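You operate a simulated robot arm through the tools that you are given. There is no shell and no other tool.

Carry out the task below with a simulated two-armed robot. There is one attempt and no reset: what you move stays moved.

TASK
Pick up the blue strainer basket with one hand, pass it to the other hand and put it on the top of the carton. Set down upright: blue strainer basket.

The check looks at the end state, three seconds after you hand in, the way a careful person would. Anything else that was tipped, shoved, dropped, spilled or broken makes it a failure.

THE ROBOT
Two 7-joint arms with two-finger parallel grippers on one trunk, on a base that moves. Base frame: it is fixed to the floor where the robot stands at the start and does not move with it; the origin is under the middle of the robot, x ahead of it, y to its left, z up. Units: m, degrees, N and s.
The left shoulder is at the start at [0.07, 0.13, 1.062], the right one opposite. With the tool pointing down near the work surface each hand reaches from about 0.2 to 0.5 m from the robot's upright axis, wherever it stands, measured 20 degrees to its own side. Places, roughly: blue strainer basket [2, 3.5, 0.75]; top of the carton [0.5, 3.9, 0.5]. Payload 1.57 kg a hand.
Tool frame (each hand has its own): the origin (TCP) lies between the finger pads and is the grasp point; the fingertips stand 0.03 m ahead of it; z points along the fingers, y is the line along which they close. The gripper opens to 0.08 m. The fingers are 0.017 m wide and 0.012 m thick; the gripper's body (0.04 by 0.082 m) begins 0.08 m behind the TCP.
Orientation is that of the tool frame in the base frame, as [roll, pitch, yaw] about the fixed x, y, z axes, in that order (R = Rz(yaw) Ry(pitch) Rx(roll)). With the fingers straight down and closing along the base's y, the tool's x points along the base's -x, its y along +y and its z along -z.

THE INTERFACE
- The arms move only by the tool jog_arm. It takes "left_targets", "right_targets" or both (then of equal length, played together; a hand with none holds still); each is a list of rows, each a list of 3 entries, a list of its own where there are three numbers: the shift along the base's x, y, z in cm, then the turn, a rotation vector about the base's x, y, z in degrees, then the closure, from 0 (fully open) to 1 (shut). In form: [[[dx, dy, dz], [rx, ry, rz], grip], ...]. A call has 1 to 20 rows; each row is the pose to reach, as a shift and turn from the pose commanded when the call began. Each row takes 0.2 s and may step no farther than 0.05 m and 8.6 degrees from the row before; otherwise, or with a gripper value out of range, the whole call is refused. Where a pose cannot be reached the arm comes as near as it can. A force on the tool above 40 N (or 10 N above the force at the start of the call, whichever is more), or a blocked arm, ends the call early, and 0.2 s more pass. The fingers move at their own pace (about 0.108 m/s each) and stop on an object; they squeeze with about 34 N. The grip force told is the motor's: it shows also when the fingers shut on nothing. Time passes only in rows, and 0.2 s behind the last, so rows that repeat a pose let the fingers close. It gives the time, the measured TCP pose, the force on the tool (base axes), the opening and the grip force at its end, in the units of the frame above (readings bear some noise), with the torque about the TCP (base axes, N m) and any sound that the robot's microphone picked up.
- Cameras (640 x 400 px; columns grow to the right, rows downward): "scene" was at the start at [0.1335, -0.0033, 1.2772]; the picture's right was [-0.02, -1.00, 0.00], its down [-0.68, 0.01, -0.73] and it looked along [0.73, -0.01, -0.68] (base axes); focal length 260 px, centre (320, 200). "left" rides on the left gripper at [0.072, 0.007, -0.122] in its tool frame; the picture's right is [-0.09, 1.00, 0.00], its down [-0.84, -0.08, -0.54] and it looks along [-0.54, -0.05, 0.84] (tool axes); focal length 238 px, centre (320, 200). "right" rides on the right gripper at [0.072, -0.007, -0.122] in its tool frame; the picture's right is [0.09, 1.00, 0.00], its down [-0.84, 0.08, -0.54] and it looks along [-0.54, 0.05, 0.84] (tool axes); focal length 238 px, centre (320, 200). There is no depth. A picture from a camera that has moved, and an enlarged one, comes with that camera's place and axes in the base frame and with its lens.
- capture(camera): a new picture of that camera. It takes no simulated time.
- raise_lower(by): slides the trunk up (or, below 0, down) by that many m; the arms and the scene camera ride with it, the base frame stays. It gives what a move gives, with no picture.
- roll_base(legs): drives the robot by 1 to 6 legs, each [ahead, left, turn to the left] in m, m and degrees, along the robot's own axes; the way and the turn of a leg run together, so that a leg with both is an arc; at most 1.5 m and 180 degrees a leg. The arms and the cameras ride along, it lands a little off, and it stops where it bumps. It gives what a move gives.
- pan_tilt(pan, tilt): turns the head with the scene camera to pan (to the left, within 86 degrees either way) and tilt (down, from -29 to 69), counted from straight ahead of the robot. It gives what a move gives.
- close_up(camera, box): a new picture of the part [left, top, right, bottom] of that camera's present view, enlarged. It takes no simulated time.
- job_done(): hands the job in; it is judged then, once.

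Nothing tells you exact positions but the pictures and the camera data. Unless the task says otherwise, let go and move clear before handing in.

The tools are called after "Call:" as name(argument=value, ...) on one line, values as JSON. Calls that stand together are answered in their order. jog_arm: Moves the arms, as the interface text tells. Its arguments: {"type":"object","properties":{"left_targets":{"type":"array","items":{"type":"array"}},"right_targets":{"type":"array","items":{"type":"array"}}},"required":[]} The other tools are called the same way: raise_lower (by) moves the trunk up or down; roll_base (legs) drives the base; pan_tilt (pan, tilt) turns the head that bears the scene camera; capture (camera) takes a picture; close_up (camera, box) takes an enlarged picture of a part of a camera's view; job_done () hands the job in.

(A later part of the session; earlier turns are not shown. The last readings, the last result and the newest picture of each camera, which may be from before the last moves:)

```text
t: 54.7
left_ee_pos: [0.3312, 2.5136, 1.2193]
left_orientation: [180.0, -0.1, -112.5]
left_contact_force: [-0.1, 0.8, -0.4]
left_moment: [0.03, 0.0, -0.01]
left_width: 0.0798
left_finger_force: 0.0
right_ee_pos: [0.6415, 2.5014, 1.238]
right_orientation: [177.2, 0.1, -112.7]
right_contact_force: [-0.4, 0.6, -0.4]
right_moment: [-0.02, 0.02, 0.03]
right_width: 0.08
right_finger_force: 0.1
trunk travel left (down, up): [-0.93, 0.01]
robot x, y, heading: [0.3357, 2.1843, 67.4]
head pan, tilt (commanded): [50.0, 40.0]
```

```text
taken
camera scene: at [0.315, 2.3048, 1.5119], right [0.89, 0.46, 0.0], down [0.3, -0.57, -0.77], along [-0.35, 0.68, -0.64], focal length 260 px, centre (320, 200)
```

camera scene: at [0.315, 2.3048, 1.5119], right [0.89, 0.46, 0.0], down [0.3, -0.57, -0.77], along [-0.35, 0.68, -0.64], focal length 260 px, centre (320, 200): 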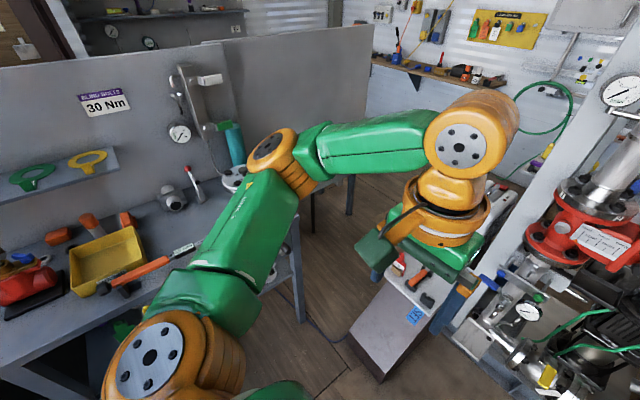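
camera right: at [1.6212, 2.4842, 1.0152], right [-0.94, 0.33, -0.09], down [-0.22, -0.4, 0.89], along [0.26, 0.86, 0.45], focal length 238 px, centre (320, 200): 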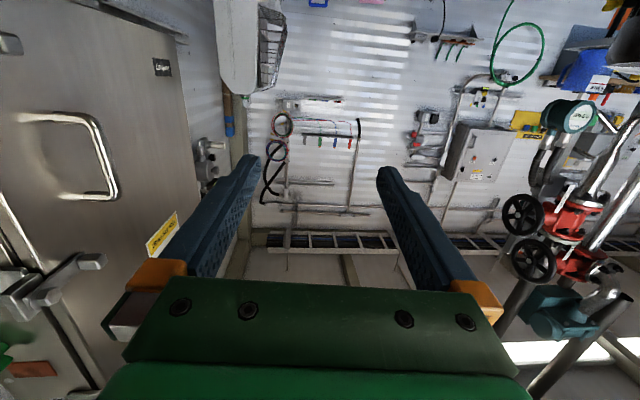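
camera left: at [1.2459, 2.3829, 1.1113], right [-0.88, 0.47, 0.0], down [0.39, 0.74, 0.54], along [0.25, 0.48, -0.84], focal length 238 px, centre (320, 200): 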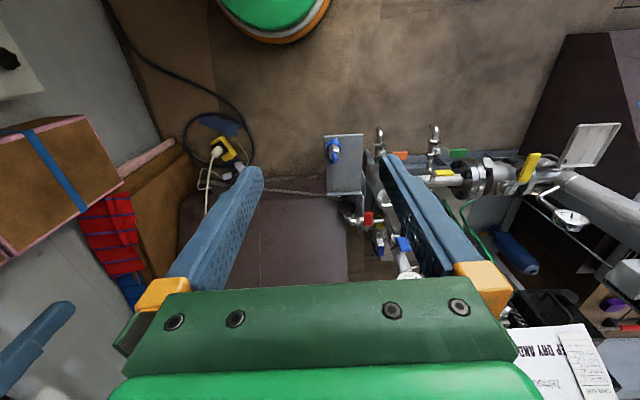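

The gap between the blue table's leg and the ramp is only about 0.27 m, too narrow for my base. I look further left for another way around the tables.

Call:
pan_tilt(pan=75, tilt=15)

Call:
capture(camera="scene")

Call:
pan_tilt(pan=30, tilt=15)

Call:
capture(camera="scene")

Call:
pan_tilt(pan=-10, tilt=20)

Call:
capture(camera="scene")

```text
t: 55.6
left_ee_pos: [0.3301, 2.5132, 1.2193]
left_orientation: [-179.9, 0.0, -112.5]
left_contact_force: [0.4, -0.5, -0.2]
left_moment: [-0.02, -0.01, -0.02]
left_width: 0.0799
left_finger_force: 0.1
right_ee_pos: [0.6418, 2.5017, 1.2375]
right_orientation: [177.2, -0.1, -112.6]
right_contact_force: [-0.2, -0.6, -0.4]
right_moment: [-0.03, -0.01, -0.02]
right_width: 0.0801
right_finger_force: 0.0
trunk travel left (down, up): [-0.93, 0.01]
robot x, y, heading: [0.3338, 2.1836, 67.5]
head pan, tilt (commanded): [75.0, 15.0]
```

```text
taken
camera scene: at [0.2801, 2.2862, 1.5513], right [0.61, 0.79, 0.0], down [0.21, -0.16, -0.97], along [-0.77, 0.59, -0.26], focal length 260 px, centre (320, 200)
```

scene: 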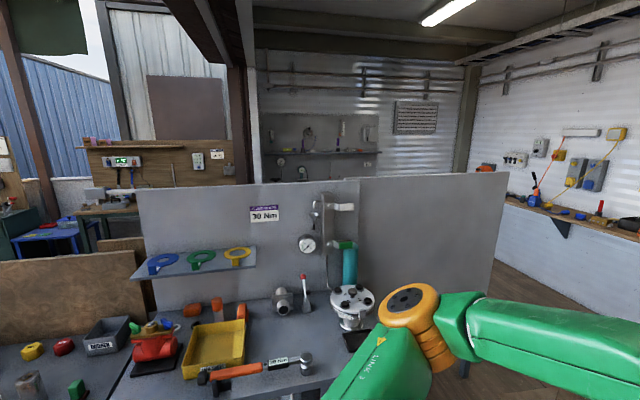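

```text
t: 56.7
left_ee_pos: [0.3306, 2.5131, 1.2191]
left_orientation: [180.0, 0.0, -112.4]
left_contact_force: [0.3, -0.7, -0.1]
left_moment: [-0.04, -0.03, 0.03]
left_width: 0.0799
left_finger_force: 0.0
right_ee_pos: [0.6417, 2.5014, 1.2377]
right_orientation: [177.2, 0.0, -112.8]
right_contact_force: [-0.6, 0.1, -0.4]
right_moment: [0.03, 0.0, -0.01]
right_width: 0.0801
right_finger_force: 0.1
trunk travel left (down, up): [-0.93, 0.01]
robot x, y, heading: [0.3388, 2.1862, 67.8]
head pan, tilt (commanded): [30.0, 15.0]
```

```text
taken
camera scene: at [0.3417, 2.3219, 1.5514], right [0.99, 0.13, 0.0], down [0.03, -0.26, -0.97], along [-0.13, 0.96, -0.26], focal length 260 px, centre (320, 200)
```

scene: 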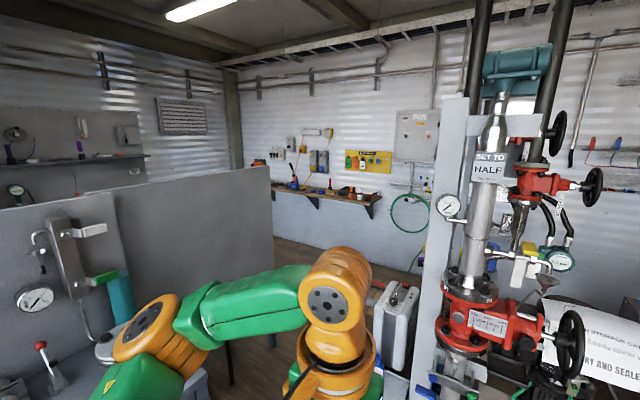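

```text
t: 57.8
left_ee_pos: [0.3306, 2.5131, 1.2186]
left_orientation: [180.0, 0.0, -112.4]
left_contact_force: [-0.3, 0.1, 0.1]
left_moment: [0.01, 0.01, 0.01]
left_width: 0.0802
left_finger_force: 0.1
right_ee_pos: [0.6409, 2.5009, 1.2374]
right_orientation: [177.1, -0.2, -112.6]
right_contact_force: [-0.5, 0.1, 0.0]
right_moment: [0.0, 0.01, 0.0]
right_width: 0.0801
right_finger_force: 0.1
trunk travel left (down, up): [-0.93, 0.01]
robot x, y, heading: [0.3347, 2.1865, 67.5]
head pan, tilt (commanded): [-10.0, 20.0]
```

```text
taken
camera scene: at [0.404, 2.308, 1.5433], right [0.84, -0.54, 0.0], down [-0.18, -0.29, -0.94], along [0.5, 0.79, -0.34], focal length 260 px, centre (320, 200)
```

scene: 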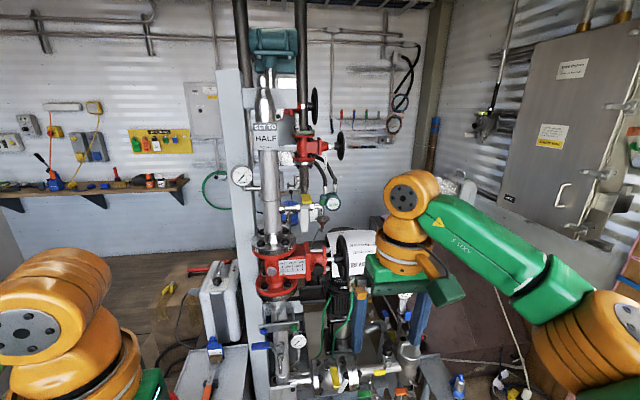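

Beyond the grey panel there is another open area that connects to the space behind the carton. I back down the aisle and turn left to see whether I can get around the tables.

Call:
roll_base(legs=[[-1.45, -0.1, 0], [0, 0, 80]])

Call:
pan_tilt(pan=0, tilt=15)

Call:
capture(camera="scene")

Call:
pan_tilt(pan=65, tilt=15)

Call:
capture(camera="scene")

```text
t: 68.4
left_ee_pos: [-0.4398, 0.8666, 1.2197]
left_orientation: [-180.0, -0.1, -32.1]
left_contact_force: [-0.8, 0.2, 0.2]
left_moment: [0.01, -0.01, 0.02]
left_width: 0.0798
left_finger_force: 0.1
right_ee_pos: [-0.378, 1.1708, 1.2375]
right_orientation: [177.3, 0.1, -32.4]
right_contact_force: [0.1, -0.3, -0.8]
right_moment: [0.05, 0.0, -0.02]
right_width: 0.0797
right_finger_force: 0.1
trunk travel left (down, up): [-0.93, 0.01]
robot x, y, heading: [-0.1152, 0.8165, 148.0]
head pan, tilt (commanded): [-10.0, 20.0]
```

```text
t: 69.1
left_ee_pos: [-0.4402, 0.8668, 1.2193]
left_orientation: [-180.0, 0.0, -32.1]
left_contact_force: [0.5, -0.2, 0.3]
left_moment: [0.01, -0.02, -0.02]
left_width: 0.0801
left_finger_force: 0.0
right_ee_pos: [-0.3756, 1.173, 1.2375]
right_orientation: [177.2, 0.0, -32.3]
right_contact_force: [-1.5, -0.7, -0.2]
right_moment: [0.0, 0.01, 0.02]
right_width: 0.08
right_finger_force: 0.0
trunk travel left (down, up): [-0.93, 0.01]
robot x, y, heading: [-0.1125, 0.8139, 147.8]
head pan, tilt (commanded): [0.0, 15.0]
```

```text
taken
camera scene: at [-0.2374, 0.8897, 1.5514], right [0.53, 0.85, 0.0], down [0.22, -0.14, -0.97], along [-0.82, 0.51, -0.26], focal length 260 px, centre (320, 200)
```

scene: 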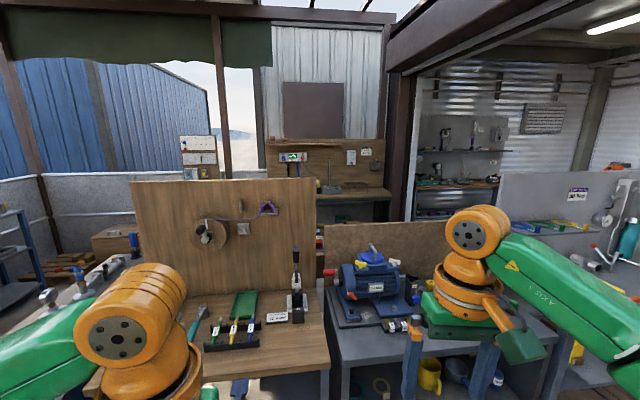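

```text
t: 70.5
left_ee_pos: [-0.4405, 0.8654, 1.2186]
left_orientation: [180.0, 0.0, -32.2]
left_contact_force: [0.5, 0.1, 0.7]
left_moment: [0.03, 0.01, 0.03]
left_width: 0.08
left_finger_force: 0.0
right_ee_pos: [-0.3779, 1.1708, 1.2372]
right_orientation: [177.1, 0.0, -32.3]
right_contact_force: [0.2, -0.8, 0.0]
right_moment: [-0.01, 0.02, 0.05]
right_width: 0.08
right_finger_force: 0.1
trunk travel left (down, up): [-0.93, 0.01]
robot x, y, heading: [-0.1145, 0.8134, 147.7]
head pan, tilt (commanded): [65.0, 15.0]
```

```text
taken
camera scene: at [-0.2368, 0.7894, 1.5514], right [-0.54, 0.84, 0.0], down [0.22, 0.14, -0.97], along [-0.81, -0.52, -0.26], focal length 260 px, centre (320, 200)
```

scene: 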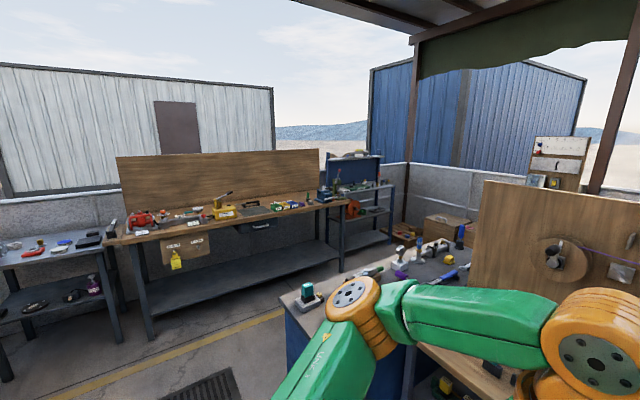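

The tables form an island with a second aisle on their far side that leads into the back room. I check the floor around the island's near end before driving around it.

Call:
pan_tilt(pan=80, tilt=40)

Call:
capture(camera="scene")

Call:
pan_tilt(pan=50, tilt=35)

Call:
capture(camera="scene")

```text
t: 71.4
left_ee_pos: [-0.4408, 0.8667, 1.2194]
left_orientation: [-179.9, 0.0, -32.1]
left_contact_force: [0.9, -0.6, 0.3]
left_moment: [0.01, -0.01, 0.02]
left_width: 0.0802
left_finger_force: 0.1
right_ee_pos: [-0.3772, 1.1704, 1.2385]
right_orientation: [177.2, -0.1, -32.2]
right_contact_force: [0.0, -0.1, 0.5]
right_moment: [-0.01, -0.05, -0.01]
right_width: 0.0798
right_finger_force: 0.0
trunk travel left (down, up): [-0.93, 0.01]
robot x, y, heading: [-0.1163, 0.8129, 148.0]
head pan, tilt (commanded): [80.0, 40.0]
```

```text
taken
camera scene: at [-0.2153, 0.7771, 1.5119], right [-0.74, 0.67, 0.0], down [0.43, 0.48, -0.77], along [-0.51, -0.57, -0.64], focal length 260 px, centre (320, 200)
```

scene: 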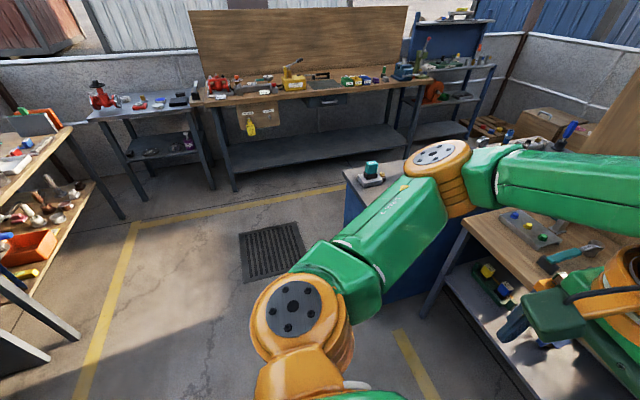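

```text
t: 72.3
left_ee_pos: [-0.4406, 0.8673, 1.219]
left_orientation: [-179.9, 0.0, -32.1]
left_contact_force: [-0.2, 0.2, 0.3]
left_moment: [-0.02, 0.01, -0.02]
left_width: 0.0801
left_finger_force: 0.1
right_ee_pos: [-0.3769, 1.1718, 1.2378]
right_orientation: [177.2, 0.0, -32.2]
right_contact_force: [0.0, 0.0, 0.1]
right_moment: [0.01, -0.02, -0.03]
right_width: 0.08
right_finger_force: 0.0
trunk travel left (down, up): [-0.93, 0.01]
robot x, y, heading: [-0.1154, 0.8131, 148.2]
head pan, tilt (commanded): [50.0, 35.0]
```

```text
taken
camera scene: at [-0.242, 0.8129, 1.5194], right [-0.31, 0.95, 0.0], down [0.55, 0.18, -0.82], along [-0.78, -0.25, -0.57], focal length 260 px, centre (320, 200)
```

scene: 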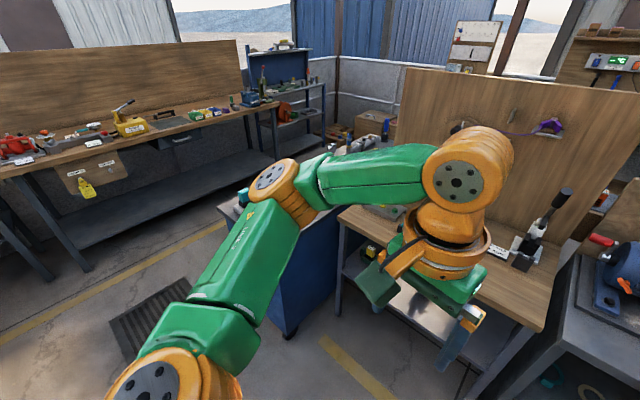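

The floor around the island's near end is clear (about 0.8 m between the island and the south bench). I'll strafe there while facing west, then stop to look.

Call:
roll_base(legs=[[0, 0, 9], [0, 1.0, 0], [0, 0.75, 0]])

Call:
pan_tilt(pan=0, tilt=35)

Call:
capture(camera="scene")

```text
t: 81.8
left_ee_pos: [-1.1347, -0.7865, 1.2201]
left_orientation: [-180.0, 0.0, -23.3]
left_contact_force: [0.5, 0.3, -0.4]
left_moment: [0.01, -0.01, -0.06]
left_width: 0.0801
left_finger_force: 0.1
right_ee_pos: [-1.1179, -0.4757, 1.2379]
right_orientation: [177.2, 0.1, -23.5]
right_contact_force: [0.1, 0.4, -0.2]
right_moment: [-0.01, 0.01, -0.02]
right_width: 0.08
right_finger_force: 0.0
trunk travel left (down, up): [-0.93, 0.01]
robot x, y, heading: [-0.8042, -0.7849, 156.5]
head pan, tilt (commanded): [50.0, 35.0]
```

```text
t: 83.0
left_ee_pos: [-1.1352, -0.7886, 1.2195]
left_orientation: [-179.9, -0.1, -23.2]
left_contact_force: [0.2, -0.2, -0.3]
left_moment: [0.02, 0.01, 0.02]
left_width: 0.0802
left_finger_force: 0.0
right_ee_pos: [-1.1183, -0.4778, 1.2383]
right_orientation: [177.3, 0.0, -23.6]
right_contact_force: [0.0, 0.2, 0.1]
right_moment: [-0.03, -0.01, -0.03]
right_width: 0.08
right_finger_force: 0.0
trunk travel left (down, up): [-0.93, 0.01]
robot x, y, heading: [-0.8072, -0.7887, 156.8]
head pan, tilt (commanded): [0.0, 35.0]
```

```text
taken
camera scene: at [-0.9331, -0.7361, 1.5194], right [0.4, 0.92, 0.0], down [0.53, -0.23, -0.82], along [-0.75, 0.32, -0.57], focal length 260 px, centre (320, 200)
```

scene: 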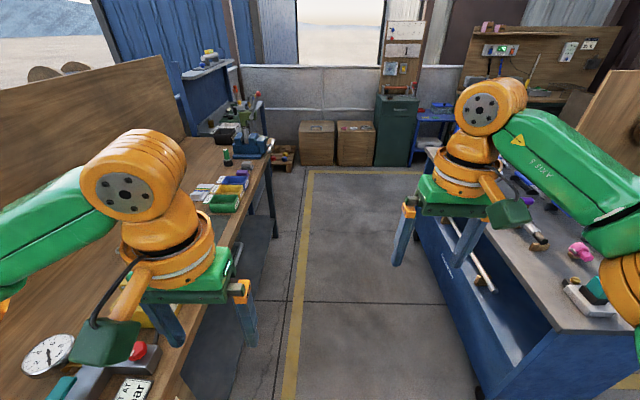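

The south aisle ahead is clear along the yellow line, with crates only at its far end. I drive ahead to the west aisle.

Call:
roll_base(legs=[[1.4, 0, 0], [0.85, 0, 0]])

Call:
pan_tilt(pan=-70, tilt=25)

Call:
capture(camera="scene")

Call:
pan_tilt(pan=-20, tilt=30)

Call:
capture(camera="scene")

```text
t: 94.1
left_ee_pos: [-3.1942, 0.1268, 1.2199]
left_orientation: [180.0, 0.1, -24.1]
left_contact_force: [0.2, -0.2, 0.4]
left_moment: [0.01, 0.0, 0.0]
left_width: 0.0802
left_finger_force: 0.0
right_ee_pos: [-3.1729, 0.4383, 1.2376]
right_orientation: [177.2, 0.1, -24.3]
right_contact_force: [0.7, -0.7, 0.3]
right_moment: [0.03, 0.01, 0.0]
right_width: 0.0801
right_finger_force: 0.1
trunk travel left (down, up): [-0.93, 0.01]
robot x, y, heading: [-2.8674, 0.1235, 155.6]
head pan, tilt (commanded): [0.0, 35.0]
```

```text
t: 95.5
left_ee_pos: [-3.1948, 0.1272, 1.2195]
left_orientation: [179.9, 0.2, -24.2]
left_contact_force: [0.4, -0.6, -0.4]
left_moment: [0.01, 0.0, 0.01]
left_width: 0.08
left_finger_force: 0.0
right_ee_pos: [-3.1742, 0.4375, 1.2386]
right_orientation: [177.3, 0.1, -24.3]
right_contact_force: [-0.6, 0.1, 0.4]
right_moment: [0.0, -0.02, -0.01]
right_width: 0.0801
right_finger_force: 0.1
trunk travel left (down, up): [-0.93, 0.01]
robot x, y, heading: [-2.8654, 0.1208, 156.0]
head pan, tilt (commanded): [-70.0, 25.0]
```

```text
taken
camera scene: at [-2.9056, 0.232, 1.5352], right [1.0, -0.07, 0.0], down [-0.03, -0.42, -0.91], along [0.07, 0.9, -0.42], focal length 260 px, centre (320, 200)
```

scene: 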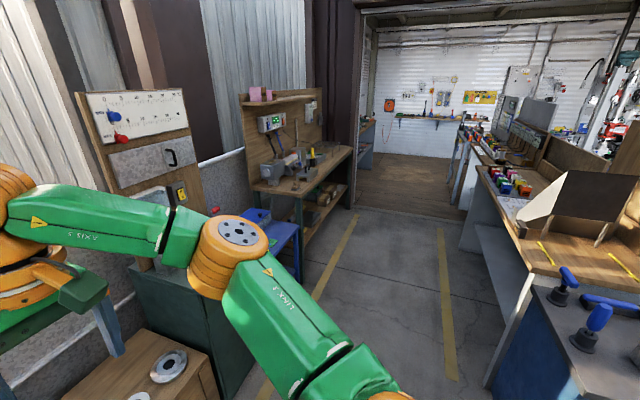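

```text
t: 96.7
left_ee_pos: [-3.1942, 0.1265, 1.219]
left_orientation: [-179.9, -0.1, -24.2]
left_contact_force: [0.3, -0.1, -0.6]
left_moment: [0.0, -0.02, 0.0]
left_width: 0.0803
left_finger_force: 0.0
right_ee_pos: [-3.175, 0.4374, 1.2382]
right_orientation: [177.2, 0.0, -24.3]
right_contact_force: [0.6, 0.0, 0.2]
right_moment: [0.02, -0.01, 0.02]
right_width: 0.0801
right_finger_force: 0.0
trunk travel left (down, up): [-0.93, 0.01]
robot x, y, heading: [-2.8679, 0.1225, 155.8]
head pan, tilt (commanded): [-20.0, 30.0]
```

```text
taken
camera scene: at [-2.9769, 0.2032, 1.5272], right [0.7, 0.72, 0.0], down [0.36, -0.35, -0.87], along [-0.62, 0.6, -0.5], focal length 260 px, centre (320, 200)
```

scene: 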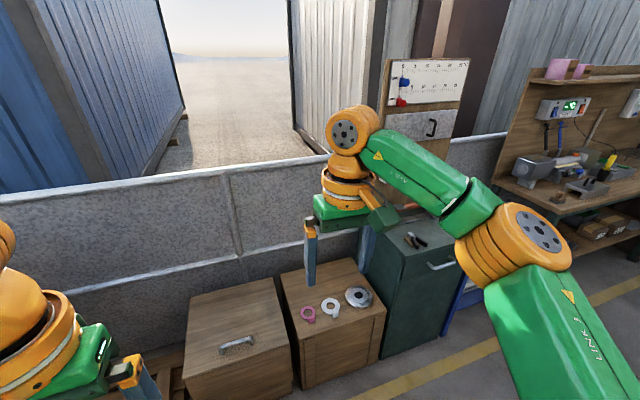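

The west aisle leads straight into the back room between the yellow lines. I turn right to heading 67° and drive along it.

Call:
roll_base(legs=[[0, 0, -89], [1.4, 0.06, 0], [1.3, 0, 0]])

Call:
pan_tilt(pan=-15, tilt=25)

Call:
capture(camera="scene")

```text
t: 113.5
left_ee_pos: [-1.859, 2.9475, 1.22]
left_orientation: [180.0, 0.0, -113.6]
left_contact_force: [-0.2, 0.0, 0.7]
left_moment: [0.0, 0.01, -0.02]
left_width: 0.0802
left_finger_force: 0.0
right_ee_pos: [-1.5471, 2.9304, 1.2379]
right_orientation: [177.3, 0.1, -113.7]
right_contact_force: [-0.2, 0.4, 0.3]
right_moment: [0.01, 0.0, 0.0]
right_width: 0.0799
right_finger_force: 0.1
trunk travel left (down, up): [-0.93, 0.01]
robot x, y, heading: [-1.8608, 2.6209, 66.2]
head pan, tilt (commanded): [-20.0, 30.0]
```

```text
t: 114.2
left_ee_pos: [-1.8577, 2.9472, 1.2194]
left_orientation: [180.0, 0.0, -113.6]
left_contact_force: [0.5, -0.3, 0.3]
left_moment: [0.02, -0.02, 0.02]
left_width: 0.08
left_finger_force: 0.1
right_ee_pos: [-1.5477, 2.93, 1.2384]
right_orientation: [177.3, 0.1, -113.7]
right_contact_force: [0.1, 0.3, 0.4]
right_moment: [0.04, -0.05, 0.01]
right_width: 0.0801
right_finger_force: 0.0
trunk travel left (down, up): [-0.93, 0.01]
robot x, y, heading: [-1.8585, 2.6156, 66.3]
head pan, tilt (commanded): [-15.0, 25.0]
```

```text
taken
camera scene: at [-1.7829, 2.7355, 1.5352], right [0.78, -0.62, 0.0], down [-0.26, -0.33, -0.91], along [0.57, 0.71, -0.42], focal length 260 px, centre (320, 200)
```

scene: 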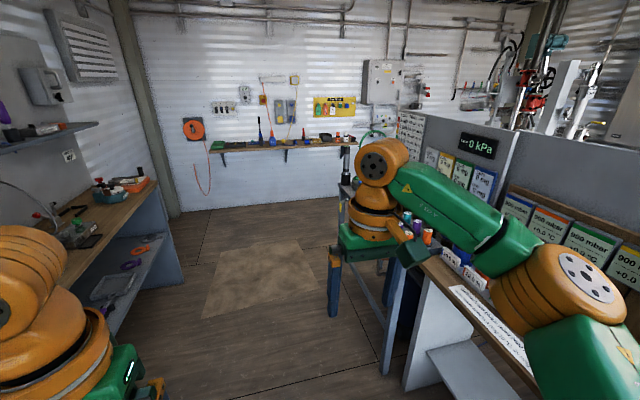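

The passage into the back room is open, about 1.2 m wide here. I continue ahead to get past the end of the right-hand desk and panel.

Call:
roll_base(legs=[[1.4, 0, 0.7], [0.9, 0, 0]])

Call:
pan_tilt(pan=-60, tilt=30)

Call:
capture(camera="scene")

Call:
pan_tilt(pan=-84, tilt=25)

Call:
capture(camera="scene")

```text
t: 125.4
left_ee_pos: [-0.967, 5.0396, 1.2194]
left_orientation: [-180.0, -0.1, -113.1]
left_contact_force: [-0.1, 0.2, 0.1]
left_moment: [-0.01, -0.04, 0.0]
left_width: 0.0801
left_finger_force: 0.1
right_ee_pos: [-0.6551, 5.0267, 1.2385]
right_orientation: [177.1, 0.0, -113.3]
right_contact_force: [-1.3, 0.7, 0.7]
right_moment: [-0.01, 0.0, 0.02]
right_width: 0.0798
right_finger_force: 0.0
trunk travel left (down, up): [-0.93, 0.01]
robot x, y, heading: [-0.9655, 4.716, 66.9]
head pan, tilt (commanded): [-15.0, 25.0]
```

```text
t: 126.5
left_ee_pos: [-0.9647, 5.0416, 1.2183]
left_orientation: [179.9, 0.0, -113.0]
left_contact_force: [0.4, 0.5, 0.2]
left_moment: [0.03, 0.03, 0.01]
left_width: 0.0797
left_finger_force: 0.1
right_ee_pos: [-0.6555, 5.0271, 1.2377]
right_orientation: [177.3, 0.0, -113.3]
right_contact_force: [0.7, -0.2, 0.1]
right_moment: [-0.02, 0.01, -0.02]
right_width: 0.08
right_finger_force: 0.0
trunk travel left (down, up): [-0.93, 0.01]
robot x, y, heading: [-0.9663, 4.7129, 66.7]
head pan, tilt (commanded): [-60.0, 30.0]
```

```text
taken
camera scene: at [-0.8557, 4.7692, 1.5272], right [0.12, -0.99, 0.0], down [-0.5, -0.06, -0.87], along [0.86, 0.1, -0.5], focal length 260 px, centre (320, 200)
```

scene: 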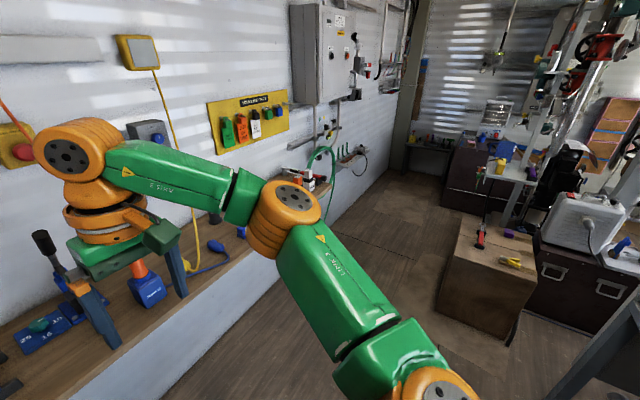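

```text
t: 127.4
left_ee_pos: [-0.9656, 5.0429, 1.2202]
left_orientation: [-179.9, 0.1, -113.0]
left_contact_force: [-0.2, 0.0, -0.5]
left_moment: [-0.01, -0.04, -0.02]
left_width: 0.0801
left_finger_force: 0.1
right_ee_pos: [-0.6544, 5.0273, 1.2376]
right_orientation: [177.2, 0.0, -113.4]
right_contact_force: [0.1, 0.3, -0.3]
right_moment: [-0.01, 0.01, 0.0]
right_width: 0.0801
right_finger_force: 0.1
trunk travel left (down, up): [-0.93, 0.01]
robot x, y, heading: [-0.9626, 4.7122, 67.1]
head pan, tilt (commanded): [-84.0, 25.0]
```

```text
taken
camera scene: at [-0.8574, 4.7311, 1.5352], right [-0.29, -0.96, 0.0], down [-0.4, 0.12, -0.91], along [0.87, -0.27, -0.42], focal length 260 px, centre (320, 200)
```

scene: 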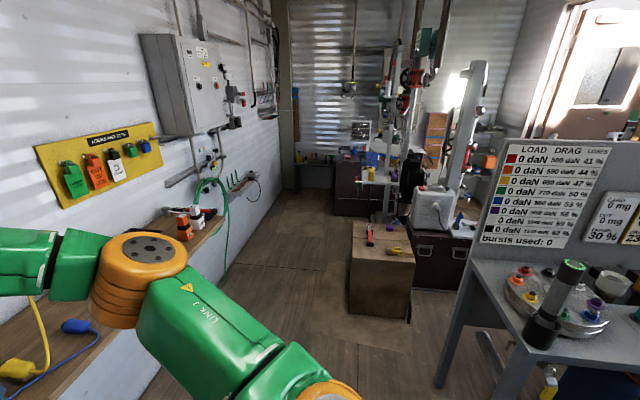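

The back area is open: the carton stands ahead-right with a free corridor behind it and the plinth at the far end. I lower the trunk again, turn to face along the corridor and move to its middle.

Call:
raise_lower(by=-0.15)

Call:
roll_base(legs=[[0, 0, -90], [0.3, 0.42, 0], [0.4, 0, 0]])

Call:
pan_tilt(pan=-15, tilt=30)

Call:
capture(camera="scene")

```text
t: 129.2
left_ee_pos: [-0.9668, 5.0427, 1.0705]
left_orientation: [180.0, 0.0, -113.0]
left_contact_force: [0.1, -1.0, 0.9]
left_moment: [0.0, 0.0, 0.01]
left_width: 0.0797
left_finger_force: 0.2
right_ee_pos: [-0.6552, 5.0274, 1.0868]
right_orientation: [177.2, 0.0, -113.4]
right_contact_force: [-0.2, 0.3, -1.0]
right_moment: [0.02, 0.01, 0.03]
right_width: 0.0801
right_finger_force: 0.2
trunk travel left (down, up): [-0.78, 0.16]
robot x, y, heading: [-0.9627, 4.7164, 66.9]
head pan, tilt (commanded): [-84.0, 25.0]
```

```text
t: 138.1
left_ee_pos: [0.1694, 4.8285, 1.0698]
left_orientation: [-180.0, 0.1, 157.3]
left_contact_force: [0.3, -0.3, -0.1]
left_moment: [0.03, -0.03, -0.01]
left_width: 0.0801
left_finger_force: 0.0
right_ee_pos: [0.156, 4.5178, 1.0879]
right_orientation: [177.2, 0.1, 157.0]
right_contact_force: [-0.3, 0.8, -0.2]
right_moment: [0.0, 0.0, 0.04]
right_width: 0.0802
right_finger_force: 0.1
trunk travel left (down, up): [-0.78, 0.16]
robot x, y, heading: [-0.1584, 4.826, -22.8]
head pan, tilt (commanded): [-84.0, 25.0]
```

```text
t: 139.5
left_ee_pos: [0.1701, 4.8278, 1.0683]
left_orientation: [-180.0, 0.0, 157.3]
left_contact_force: [-0.2, -0.4, 0.6]
left_moment: [0.02, -0.02, -0.03]
left_width: 0.0799
left_finger_force: 0.0
right_ee_pos: [0.1564, 4.5177, 1.0878]
right_orientation: [177.2, 0.0, 157.0]
right_contact_force: [-0.8, 0.4, 0.3]
right_moment: [-0.04, 0.02, -0.04]
right_width: 0.0801
right_finger_force: 0.0
trunk travel left (down, up): [-0.78, 0.16]
robot x, y, heading: [-0.1569, 4.8258, -22.7]
head pan, tilt (commanded): [-15.0, 30.0]
```

```text
taken
camera scene: at [-0.0397, 4.7496, 1.3772], right [-0.61, -0.79, 0.0], down [-0.4, 0.31, -0.87], along [0.68, -0.53, -0.5], focal length 260 px, centre (320, 200)
```

scene: 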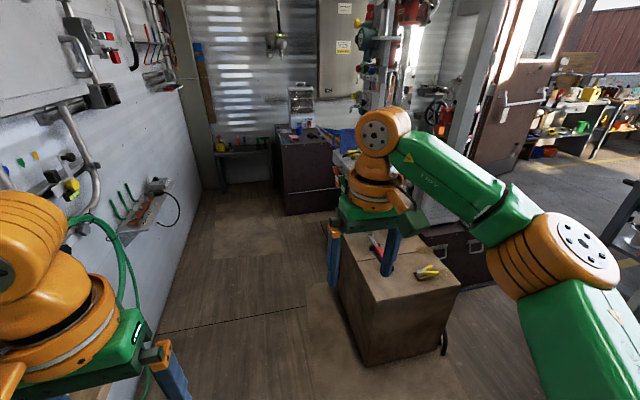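

I see the carton just ahead-right and the plinth with the basket at the end of the corridor. I zoom in on both.

Call:
close_up(camera="scene", box=[260, 70, 380, 220])

Call:
close_up(camera="scene", box=[310, 220, 490, 380])

```text
2.67 times, centred on (320, 145) of scene
camera zoom: at [-0.0397, 4.7496, 1.3772], right [-0.61, -0.79, 0.0], down [-0.4, 0.31, -0.87], along [0.68, -0.53, -0.5], focal length 693 px, centre (320, 347)
```

zoom: 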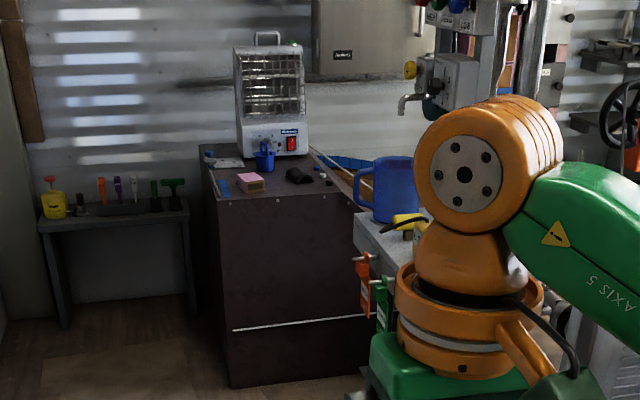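

```text
2.50 times, centred on (400, 300) of scene
camera zoom: at [-0.0397, 4.7496, 1.3772], right [-0.61, -0.79, 0.0], down [-0.4, 0.31, -0.87], along [0.68, -0.53, -0.5], focal length 650 px, centre (120, -50)
```

zoom: 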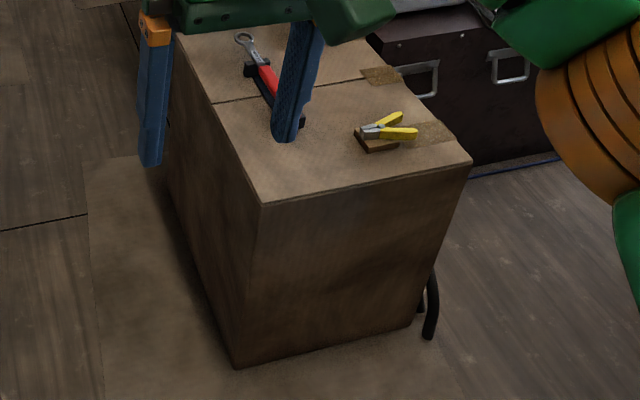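

The basket stands beside the heater on the plinth, reachable from its back side. The corridor floor is clear, so I drive on along it.

Call:
roll_base(legs=[[1.4, 0.05, 0]])

Call:
pan_tilt(pan=-10, tilt=40)

Call:
capture(camera="scene")

```text
t: 146.4
left_ee_pos: [1.4694, 4.3288, 1.0691]
left_orientation: [-180.0, -0.1, 156.9]
left_contact_force: [-0.5, 0.6, -0.4]
left_moment: [0.02, 0.02, -0.04]
left_width: 0.0801
left_finger_force: 0.0
right_ee_pos: [1.4545, 4.0185, 1.0875]
right_orientation: [177.2, 0.0, 156.6]
right_contact_force: [0.0, -0.4, -0.2]
right_moment: [0.02, 0.0, 0.01]
right_width: 0.08
right_finger_force: 0.1
trunk travel left (down, up): [-0.78, 0.16]
robot x, y, heading: [1.141, 4.3278, -23.2]
head pan, tilt (commanded): [-15.0, 30.0]
```

```text
t: 147.1
left_ee_pos: [1.47, 4.3309, 1.0687]
left_orientation: [180.0, 0.1, 156.8]
left_contact_force: [-0.4, 0.5, -0.5]
left_moment: [0.0, -0.02, 0.04]
left_width: 0.0798
left_finger_force: 0.1
right_ee_pos: [1.4531, 4.0175, 1.0876]
right_orientation: [177.2, 0.0, 156.6]
right_contact_force: [-0.4, 0.8, 0.2]
right_moment: [0.04, 0.01, -0.03]
right_width: 0.08
right_finger_force: 0.0
trunk travel left (down, up): [-0.78, 0.16]
robot x, y, heading: [1.1452, 4.3269, -23.5]
head pan, tilt (commanded): [-10.0, 40.0]
```

```text
taken
camera scene: at [1.2591, 4.2617, 1.3619], right [-0.55, -0.84, 0.0], down [-0.54, 0.35, -0.77], along [0.64, -0.42, -0.64], focal length 260 px, centre (320, 200)
```

scene: 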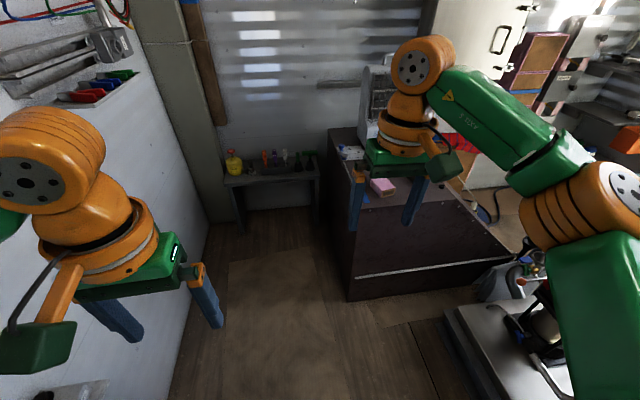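

The plinth's back face is vertical at f≈4.13 and the floor behind it is free, so I can stand there within reach. I drive ahead to come level with the basket and look down on it.

Call:
roll_base(legs=[[0.9, 0, 0]])

Call:
pan_tilt(pan=-60, tilt=45)

Call:
capture(camera="scene")

```text
t: 151.8
left_ee_pos: [2.2947, 3.977, 1.0703]
left_orientation: [180.0, 0.0, 156.9]
left_contact_force: [-1.4, 0.2, -0.3]
left_moment: [0.02, -0.06, 0.01]
left_width: 0.0798
left_finger_force: 0.0
right_ee_pos: [2.281, 3.6669, 1.0874]
right_orientation: [177.2, 0.1, 156.8]
right_contact_force: [-0.6, -0.3, 0.6]
right_moment: [0.01, 0.02, 0.0]
right_width: 0.0802
right_finger_force: 0.2
trunk travel left (down, up): [-0.78, 0.16]
robot x, y, heading: [1.9652, 3.9799, -23.0]
head pan, tilt (commanded): [-10.0, 40.0]
```

```text
t: 153.0
left_ee_pos: [2.2967, 3.9768, 1.069]
left_orientation: [179.9, 0.0, 156.9]
left_contact_force: [0.2, -0.3, -0.2]
left_moment: [0.01, 0.02, 0.0]
left_width: 0.0798
left_finger_force: 0.0
right_ee_pos: [2.2809, 3.6653, 1.0877]
right_orientation: [177.3, 0.0, 156.6]
right_contact_force: [-0.8, -0.2, -0.4]
right_moment: [0.0, 0.02, 0.01]
right_width: 0.0803
right_finger_force: 0.0
trunk travel left (down, up): [-0.78, 0.16]
robot x, y, heading: [1.9682, 3.9776, -23.3]
head pan, tilt (commanded): [-60.0, 45.0]
```

```text
taken
camera scene: at [2.0243, 3.8744, 1.3546], right [-0.99, -0.12, 0.0], down [-0.09, 0.7, -0.71], along [0.09, -0.7, -0.71], focal length 260 px, centre (320, 200)
```

scene: 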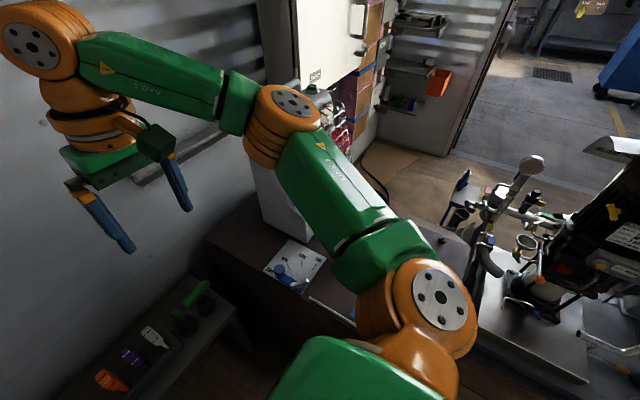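

The right arm blocks the view. I raise the trunk so the hands clear the heater, then turn right to face the plinth.

Call:
raise_lower(by=0.15)

Call:
roll_base(legs=[[0, 0, -82]])

Call:
pan_tilt(pan=10, tilt=55)

Call:
capture(camera="scene")

Call:
capture(camera="right")

Call:
capture(camera="left")

```text
t: 154.8
left_ee_pos: [2.297, 3.9778, 1.2195]
left_orientation: [-180.0, 0.0, 156.9]
left_contact_force: [0.4, -0.4, 0.7]
left_moment: [-0.01, 0.01, 0.0]
left_width: 0.0799
left_finger_force: 0.0
right_ee_pos: [2.2813, 3.6669, 1.2384]
right_orientation: [177.2, 0.0, 156.8]
right_contact_force: [-0.5, -0.1, 2.0]
right_moment: [0.02, -0.01, 0.01]
right_width: 0.08
right_finger_force: 0.0
trunk travel left (down, up): [-0.93, 0.01]
robot x, y, heading: [1.9673, 3.9752, -23.0]
head pan, tilt (commanded): [-60.0, 45.0]
```

```text
t: 158.7
left_ee_pos: [2.0139, 3.6516, 1.2185]
left_orientation: [-179.9, 0.1, 75.0]
left_contact_force: [-0.2, -0.3, 0.2]
left_moment: [0.0, -0.01, -0.02]
left_width: 0.0801
left_finger_force: 0.1
right_ee_pos: [1.7044, 3.6227, 1.2375]
right_orientation: [177.3, 0.0, 74.7]
right_contact_force: [0.8, -0.4, 0.8]
right_moment: [0.02, 0.0, 0.04]
right_width: 0.0799
right_finger_force: 0.1
trunk travel left (down, up): [-0.93, 0.01]
robot x, y, heading: [1.9643, 3.9762, -105.2]
head pan, tilt (commanded): [-60.0, 45.0]
```

```text
t: 160.1
left_ee_pos: [2.0147, 3.6514, 1.2192]
left_orientation: [180.0, 0.0, 75.0]
left_contact_force: [-0.2, -0.2, -0.6]
left_moment: [0.0, 0.01, 0.0]
left_width: 0.08
left_finger_force: 0.1
right_ee_pos: [1.7048, 3.6233, 1.2379]
right_orientation: [177.3, 0.1, 74.8]
right_contact_force: [0.1, -0.2, 0.2]
right_moment: [0.0, 0.0, -0.04]
right_width: 0.0802
right_finger_force: 0.1
trunk travel left (down, up): [-0.93, 0.01]
robot x, y, heading: [1.9701, 3.9787, -105.1]
head pan, tilt (commanded): [10.0, 55.0]
```

```text
taken
camera scene: at [1.9488, 3.8544, 1.4912], right [-1.0, 0.09, 0.0], down [0.07, 0.82, -0.57], along [-0.05, -0.57, -0.82], focal length 260 px, centre (320, 200)
```

scene: 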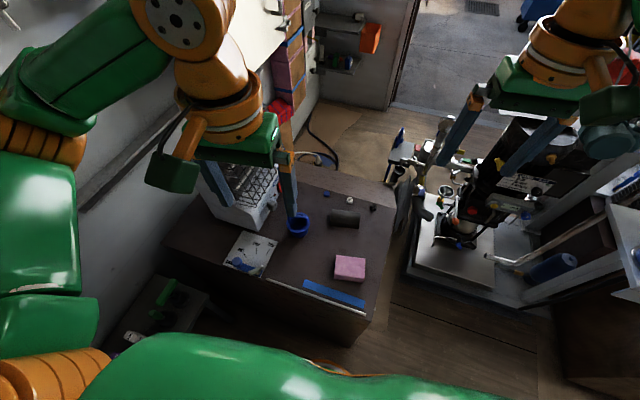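

```text
taken
camera right: at [1.711, 3.6953, 1.3587], right [0.98, -0.17, 0.05], down [-0.17, -0.82, 0.55], along [-0.05, -0.54, -0.84], focal length 238 px, centre (320, 200)
```

right: 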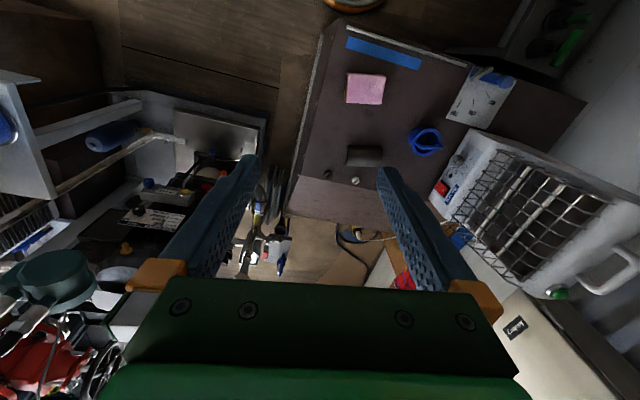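

```text
taken
camera left: at [2.0382, 3.72, 1.3413], right [0.94, -0.35, 0.0], down [-0.29, -0.79, 0.54], along [-0.19, -0.51, -0.84], focal length 238 px, centre (320, 200)
```

left: 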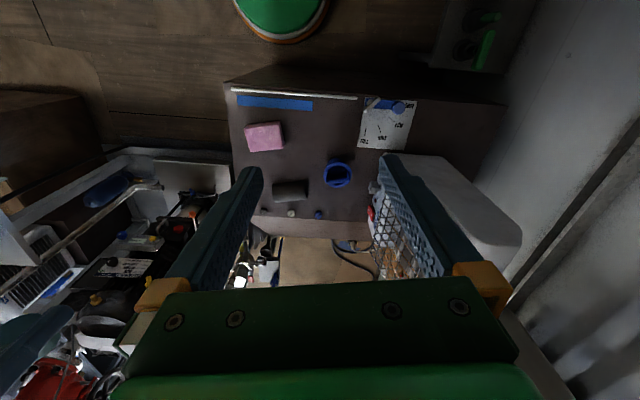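

Now I see the basket clearly from above, next to the heater, at about (1.98, 3.43). I zoom with the cameras to see the handle's direction and the neighbours.

Call:
close_up(camera="left", box=[220, 80, 430, 230])

Call:
close_up(camera="scene", box=[210, 150, 400, 320])

Call:
close_up(camera="right", box=[370, 80, 530, 200])

```text
2.67 times, centred on (325, 155) of left
camera zoom: at [2.0382, 3.72, 1.3413], right [0.94, -0.35, 0.0], down [-0.29, -0.79, 0.54], along [-0.19, -0.51, -0.84], focal length 636 px, centre (307, 320)
```

zoom: 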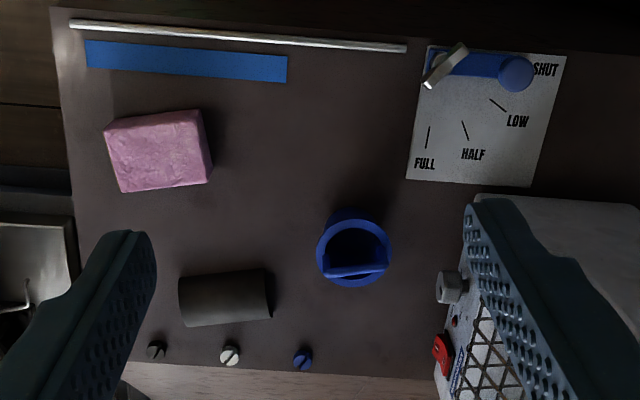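

```text
2.35 times, centred on (305, 235) of scene
camera zoom: at [1.9488, 3.8544, 1.4912], right [-1.0, 0.09, 0.0], down [0.07, 0.82, -0.57], along [-0.05, -0.57, -0.82], focal length 611 px, centre (355, 118)
```

zoom: 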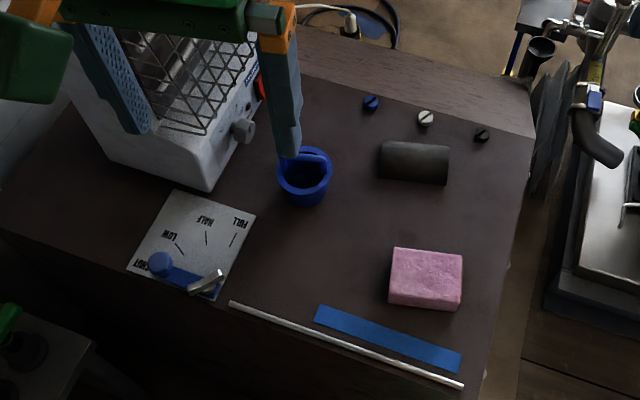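

```text
3.33 times, centred on (450, 140) of right
camera zoom: at [1.711, 3.6953, 1.3587], right [0.98, -0.17, 0.05], down [-0.17, -0.82, 0.55], along [-0.05, -0.54, -0.84], focal length 794 px, centre (-113, 400)
```

zoom: 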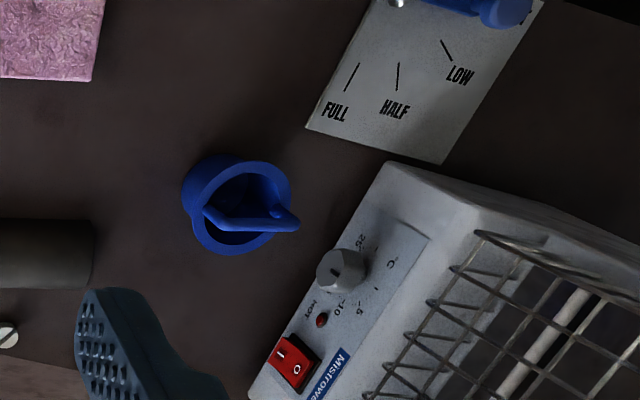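

The pail's handle bar runs roughly east–west (azimuth about −16°) at height ≈0.785, rim ≈0.757, plinth top ≈0.70. I'll step a little closer to the plinth and turn a bit right so the left arm can reach it comfortably.

Call:
roll_base(legs=[[0.05, 0.07, 0], [0, 0, -14]])

Call:
pan_tilt(pan=0, tilt=60)

Call:
capture(camera="scene")

Call:
capture(camera="right")

Call:
capture(camera="left")

```text
t: 162.0
left_ee_pos: [1.9888, 3.5827, 1.2179]
left_orientation: [-180.0, -0.1, 60.9]
left_contact_force: [-0.5, 0.6, -0.5]
left_moment: [0.02, 0.02, -0.02]
left_width: 0.0801
left_finger_force: 0.0
right_ee_pos: [1.6831, 3.6298, 1.2386]
right_orientation: [177.2, 0.0, 60.8]
right_contact_force: [0.4, 0.0, -0.5]
right_moment: [0.0, 0.02, -0.02]
right_width: 0.0801
right_finger_force: 0.0
trunk travel left (down, up): [-0.93, 0.01]
robot x, y, heading: [2.022, 3.9101, -119.4]
head pan, tilt (commanded): [10.0, 55.0]
```

```text
t: 162.8
left_ee_pos: [1.9885, 3.5831, 1.2191]
left_orientation: [-179.9, 0.0, 60.9]
left_contact_force: [0.2, -0.6, -0.1]
left_moment: [0.0, 0.02, 0.01]
left_width: 0.0798
left_finger_force: 0.0
right_ee_pos: [1.682, 3.6308, 1.2377]
right_orientation: [177.2, 0.0, 60.6]
right_contact_force: [-0.3, -0.1, 0.1]
right_moment: [-0.02, 0.0, -0.01]
right_width: 0.0798
right_finger_force: 0.1
trunk travel left (down, up): [-0.93, 0.01]
robot x, y, heading: [2.024, 3.9098, -118.8]
head pan, tilt (commanded): [0.0, 60.0]
```

```text
taken
camera scene: at [1.9668, 3.8054, 1.4851], right [-0.87, 0.49, 0.0], down [0.42, 0.76, -0.5], along [-0.24, -0.44, -0.87], focal length 260 px, centre (320, 200)
```

scene: 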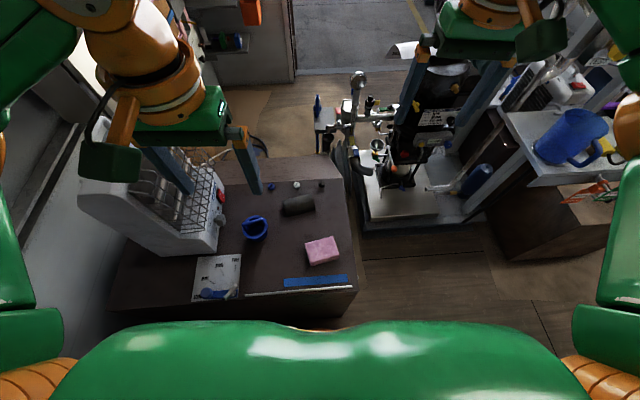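

```text
taken
camera right: at [1.7056, 3.6993, 1.3587], right [0.91, -0.41, 0.05], down [-0.36, -0.75, 0.55], along [-0.19, -0.51, -0.84], focal length 238 px, centre (320, 200)
```

right: 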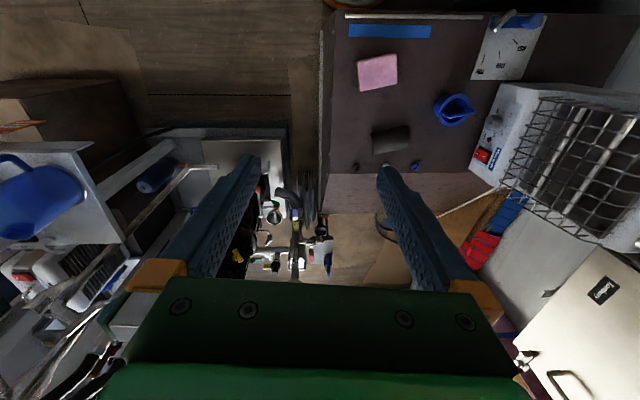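

```text
taken
camera left: at [2.0287, 3.6432, 1.3412], right [0.83, -0.56, 0.0], down [-0.47, -0.69, 0.54], along [-0.31, -0.45, -0.84], focal length 238 px, centre (320, 200)
```

left: 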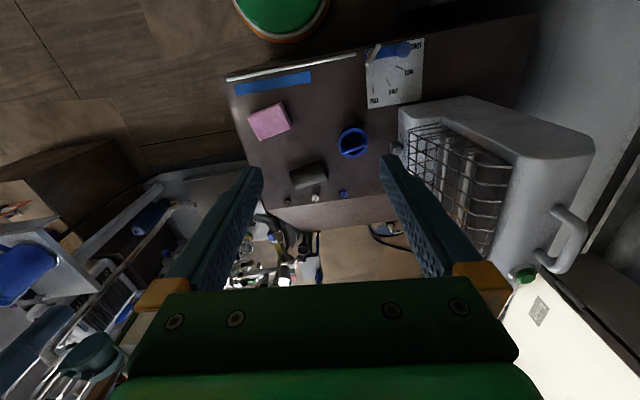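

The basket is confirmed at about (1.982, 3.430). I first turn the left wrist in place (about +103° yaw) so the fingers will close across the handle bar, with its camera on the side away from the heater.

Call:
jog_arm(left_targets=[[[0, 0, 0], [0, 0, 7.9], 0], [[0, 0, 0], [0, 0, 15.8], 0], [[0, 0, 0], [0, 0, 23.8], 0], [[0, 0, 0], [0, 0, 31.7], 0], [[0, 0, 0], [0, 0, 39.6], 0], [[0, 0, 0], [0, 0, 47.5], 0], [[0, 0, 0], [0, 0, 55.5], 0], [[0, 0, 0], [0, 0, 63.4], 0], [[0, 0, 0], [0, 0, 71.3], 0], [[0, 0, 0], [0, 0, 79.2], 0], [[0, 0, 0], [0, 0, 87.2], 0], [[0, 0, 0], [0, 0, 95.1], 0], [[0, 0, 0], [0, 0, 103], 0]])

```text
t: 165.6
left_ee_pos: [1.9884, 3.5849, 1.2194]
left_orientation: [-179.9, -0.1, 164.0]
left_contact_force: [0.3, -0.2, 0.8]
left_moment: [0.0, -0.01, 0.03]
left_width: 0.0799
left_finger_force: 0.0
right_ee_pos: [1.681, 3.6321, 1.2382]
right_orientation: [177.2, 0.1, 60.8]
right_contact_force: [1.4, -0.1, -0.3]
right_moment: [-0.02, -0.01, -0.03]
right_width: 0.08
right_finger_force: 0.1
trunk travel left (down, up): [-0.93, 0.01]
robot x, y, heading: [2.0265, 3.9116, -118.9]
head pan, tilt (commanded): [0.0, 60.0]
```

The wrist turned as wanted (yaw 164°). I look again with both cameras.

Call:
capture(camera="left")

Call:
capture(camera="scene")

```text
taken
camera left: at [1.9207, 3.6115, 1.3419], right [0.36, 0.93, 0.0], down [0.78, -0.3, 0.54], along [0.5, -0.2, -0.84], focal length 238 px, centre (320, 200)
```

left: 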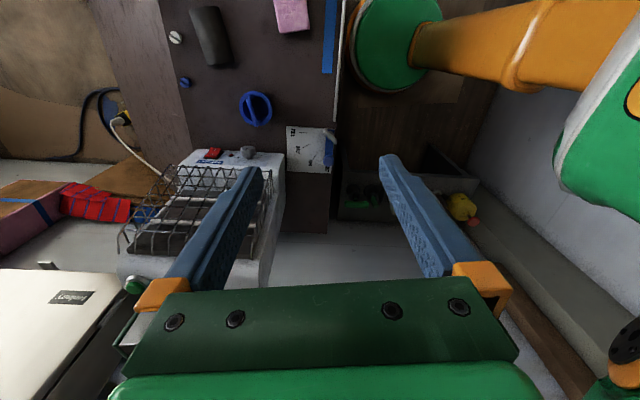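

```text
taken
camera scene: at [1.9668, 3.8075, 1.4852], right [-0.87, 0.49, 0.0], down [0.42, 0.76, -0.5], along [-0.24, -0.44, -0.87], focal length 260 px, centre (320, 200)
```

scene: 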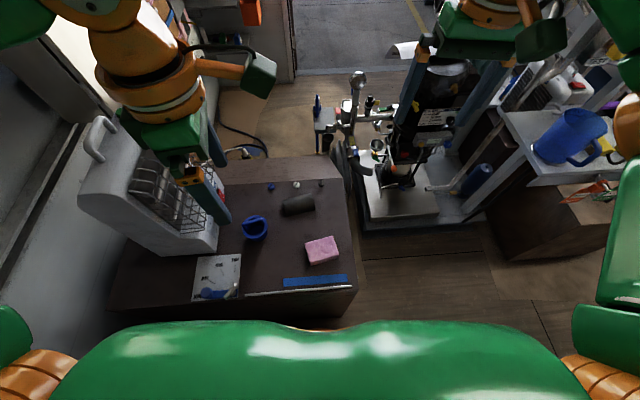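

Call:
close_up(camera="left", box=[200, 60, 320, 150])

Call:
close_up(camera="scene", box=[180, 160, 340, 310])

```text
4.44 times, centred on (260, 105) of left
camera zoom: at [1.9207, 3.6115, 1.3419], right [0.36, 0.93, 0.0], down [0.78, -0.3, 0.54], along [0.5, -0.2, -0.84], focal length 1059 px, centre (587, 622)
```

zoom: 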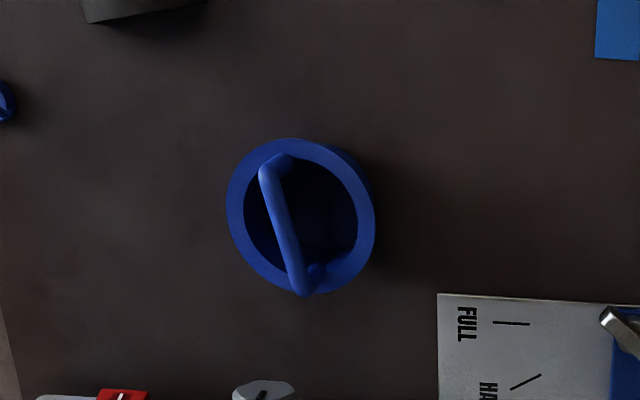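

```text
2.67 times, centred on (260, 235) of scene
camera zoom: at [1.9668, 3.8075, 1.4852], right [-0.87, 0.49, 0.0], down [0.42, 0.76, -0.5], along [-0.24, -0.44, -0.87], focal length 693 px, centre (480, 107)
```

zoom: 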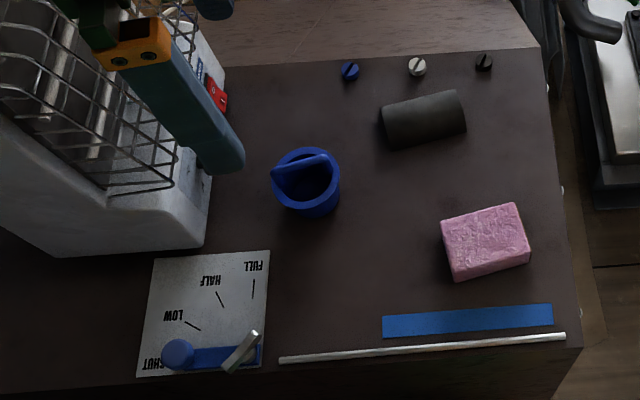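

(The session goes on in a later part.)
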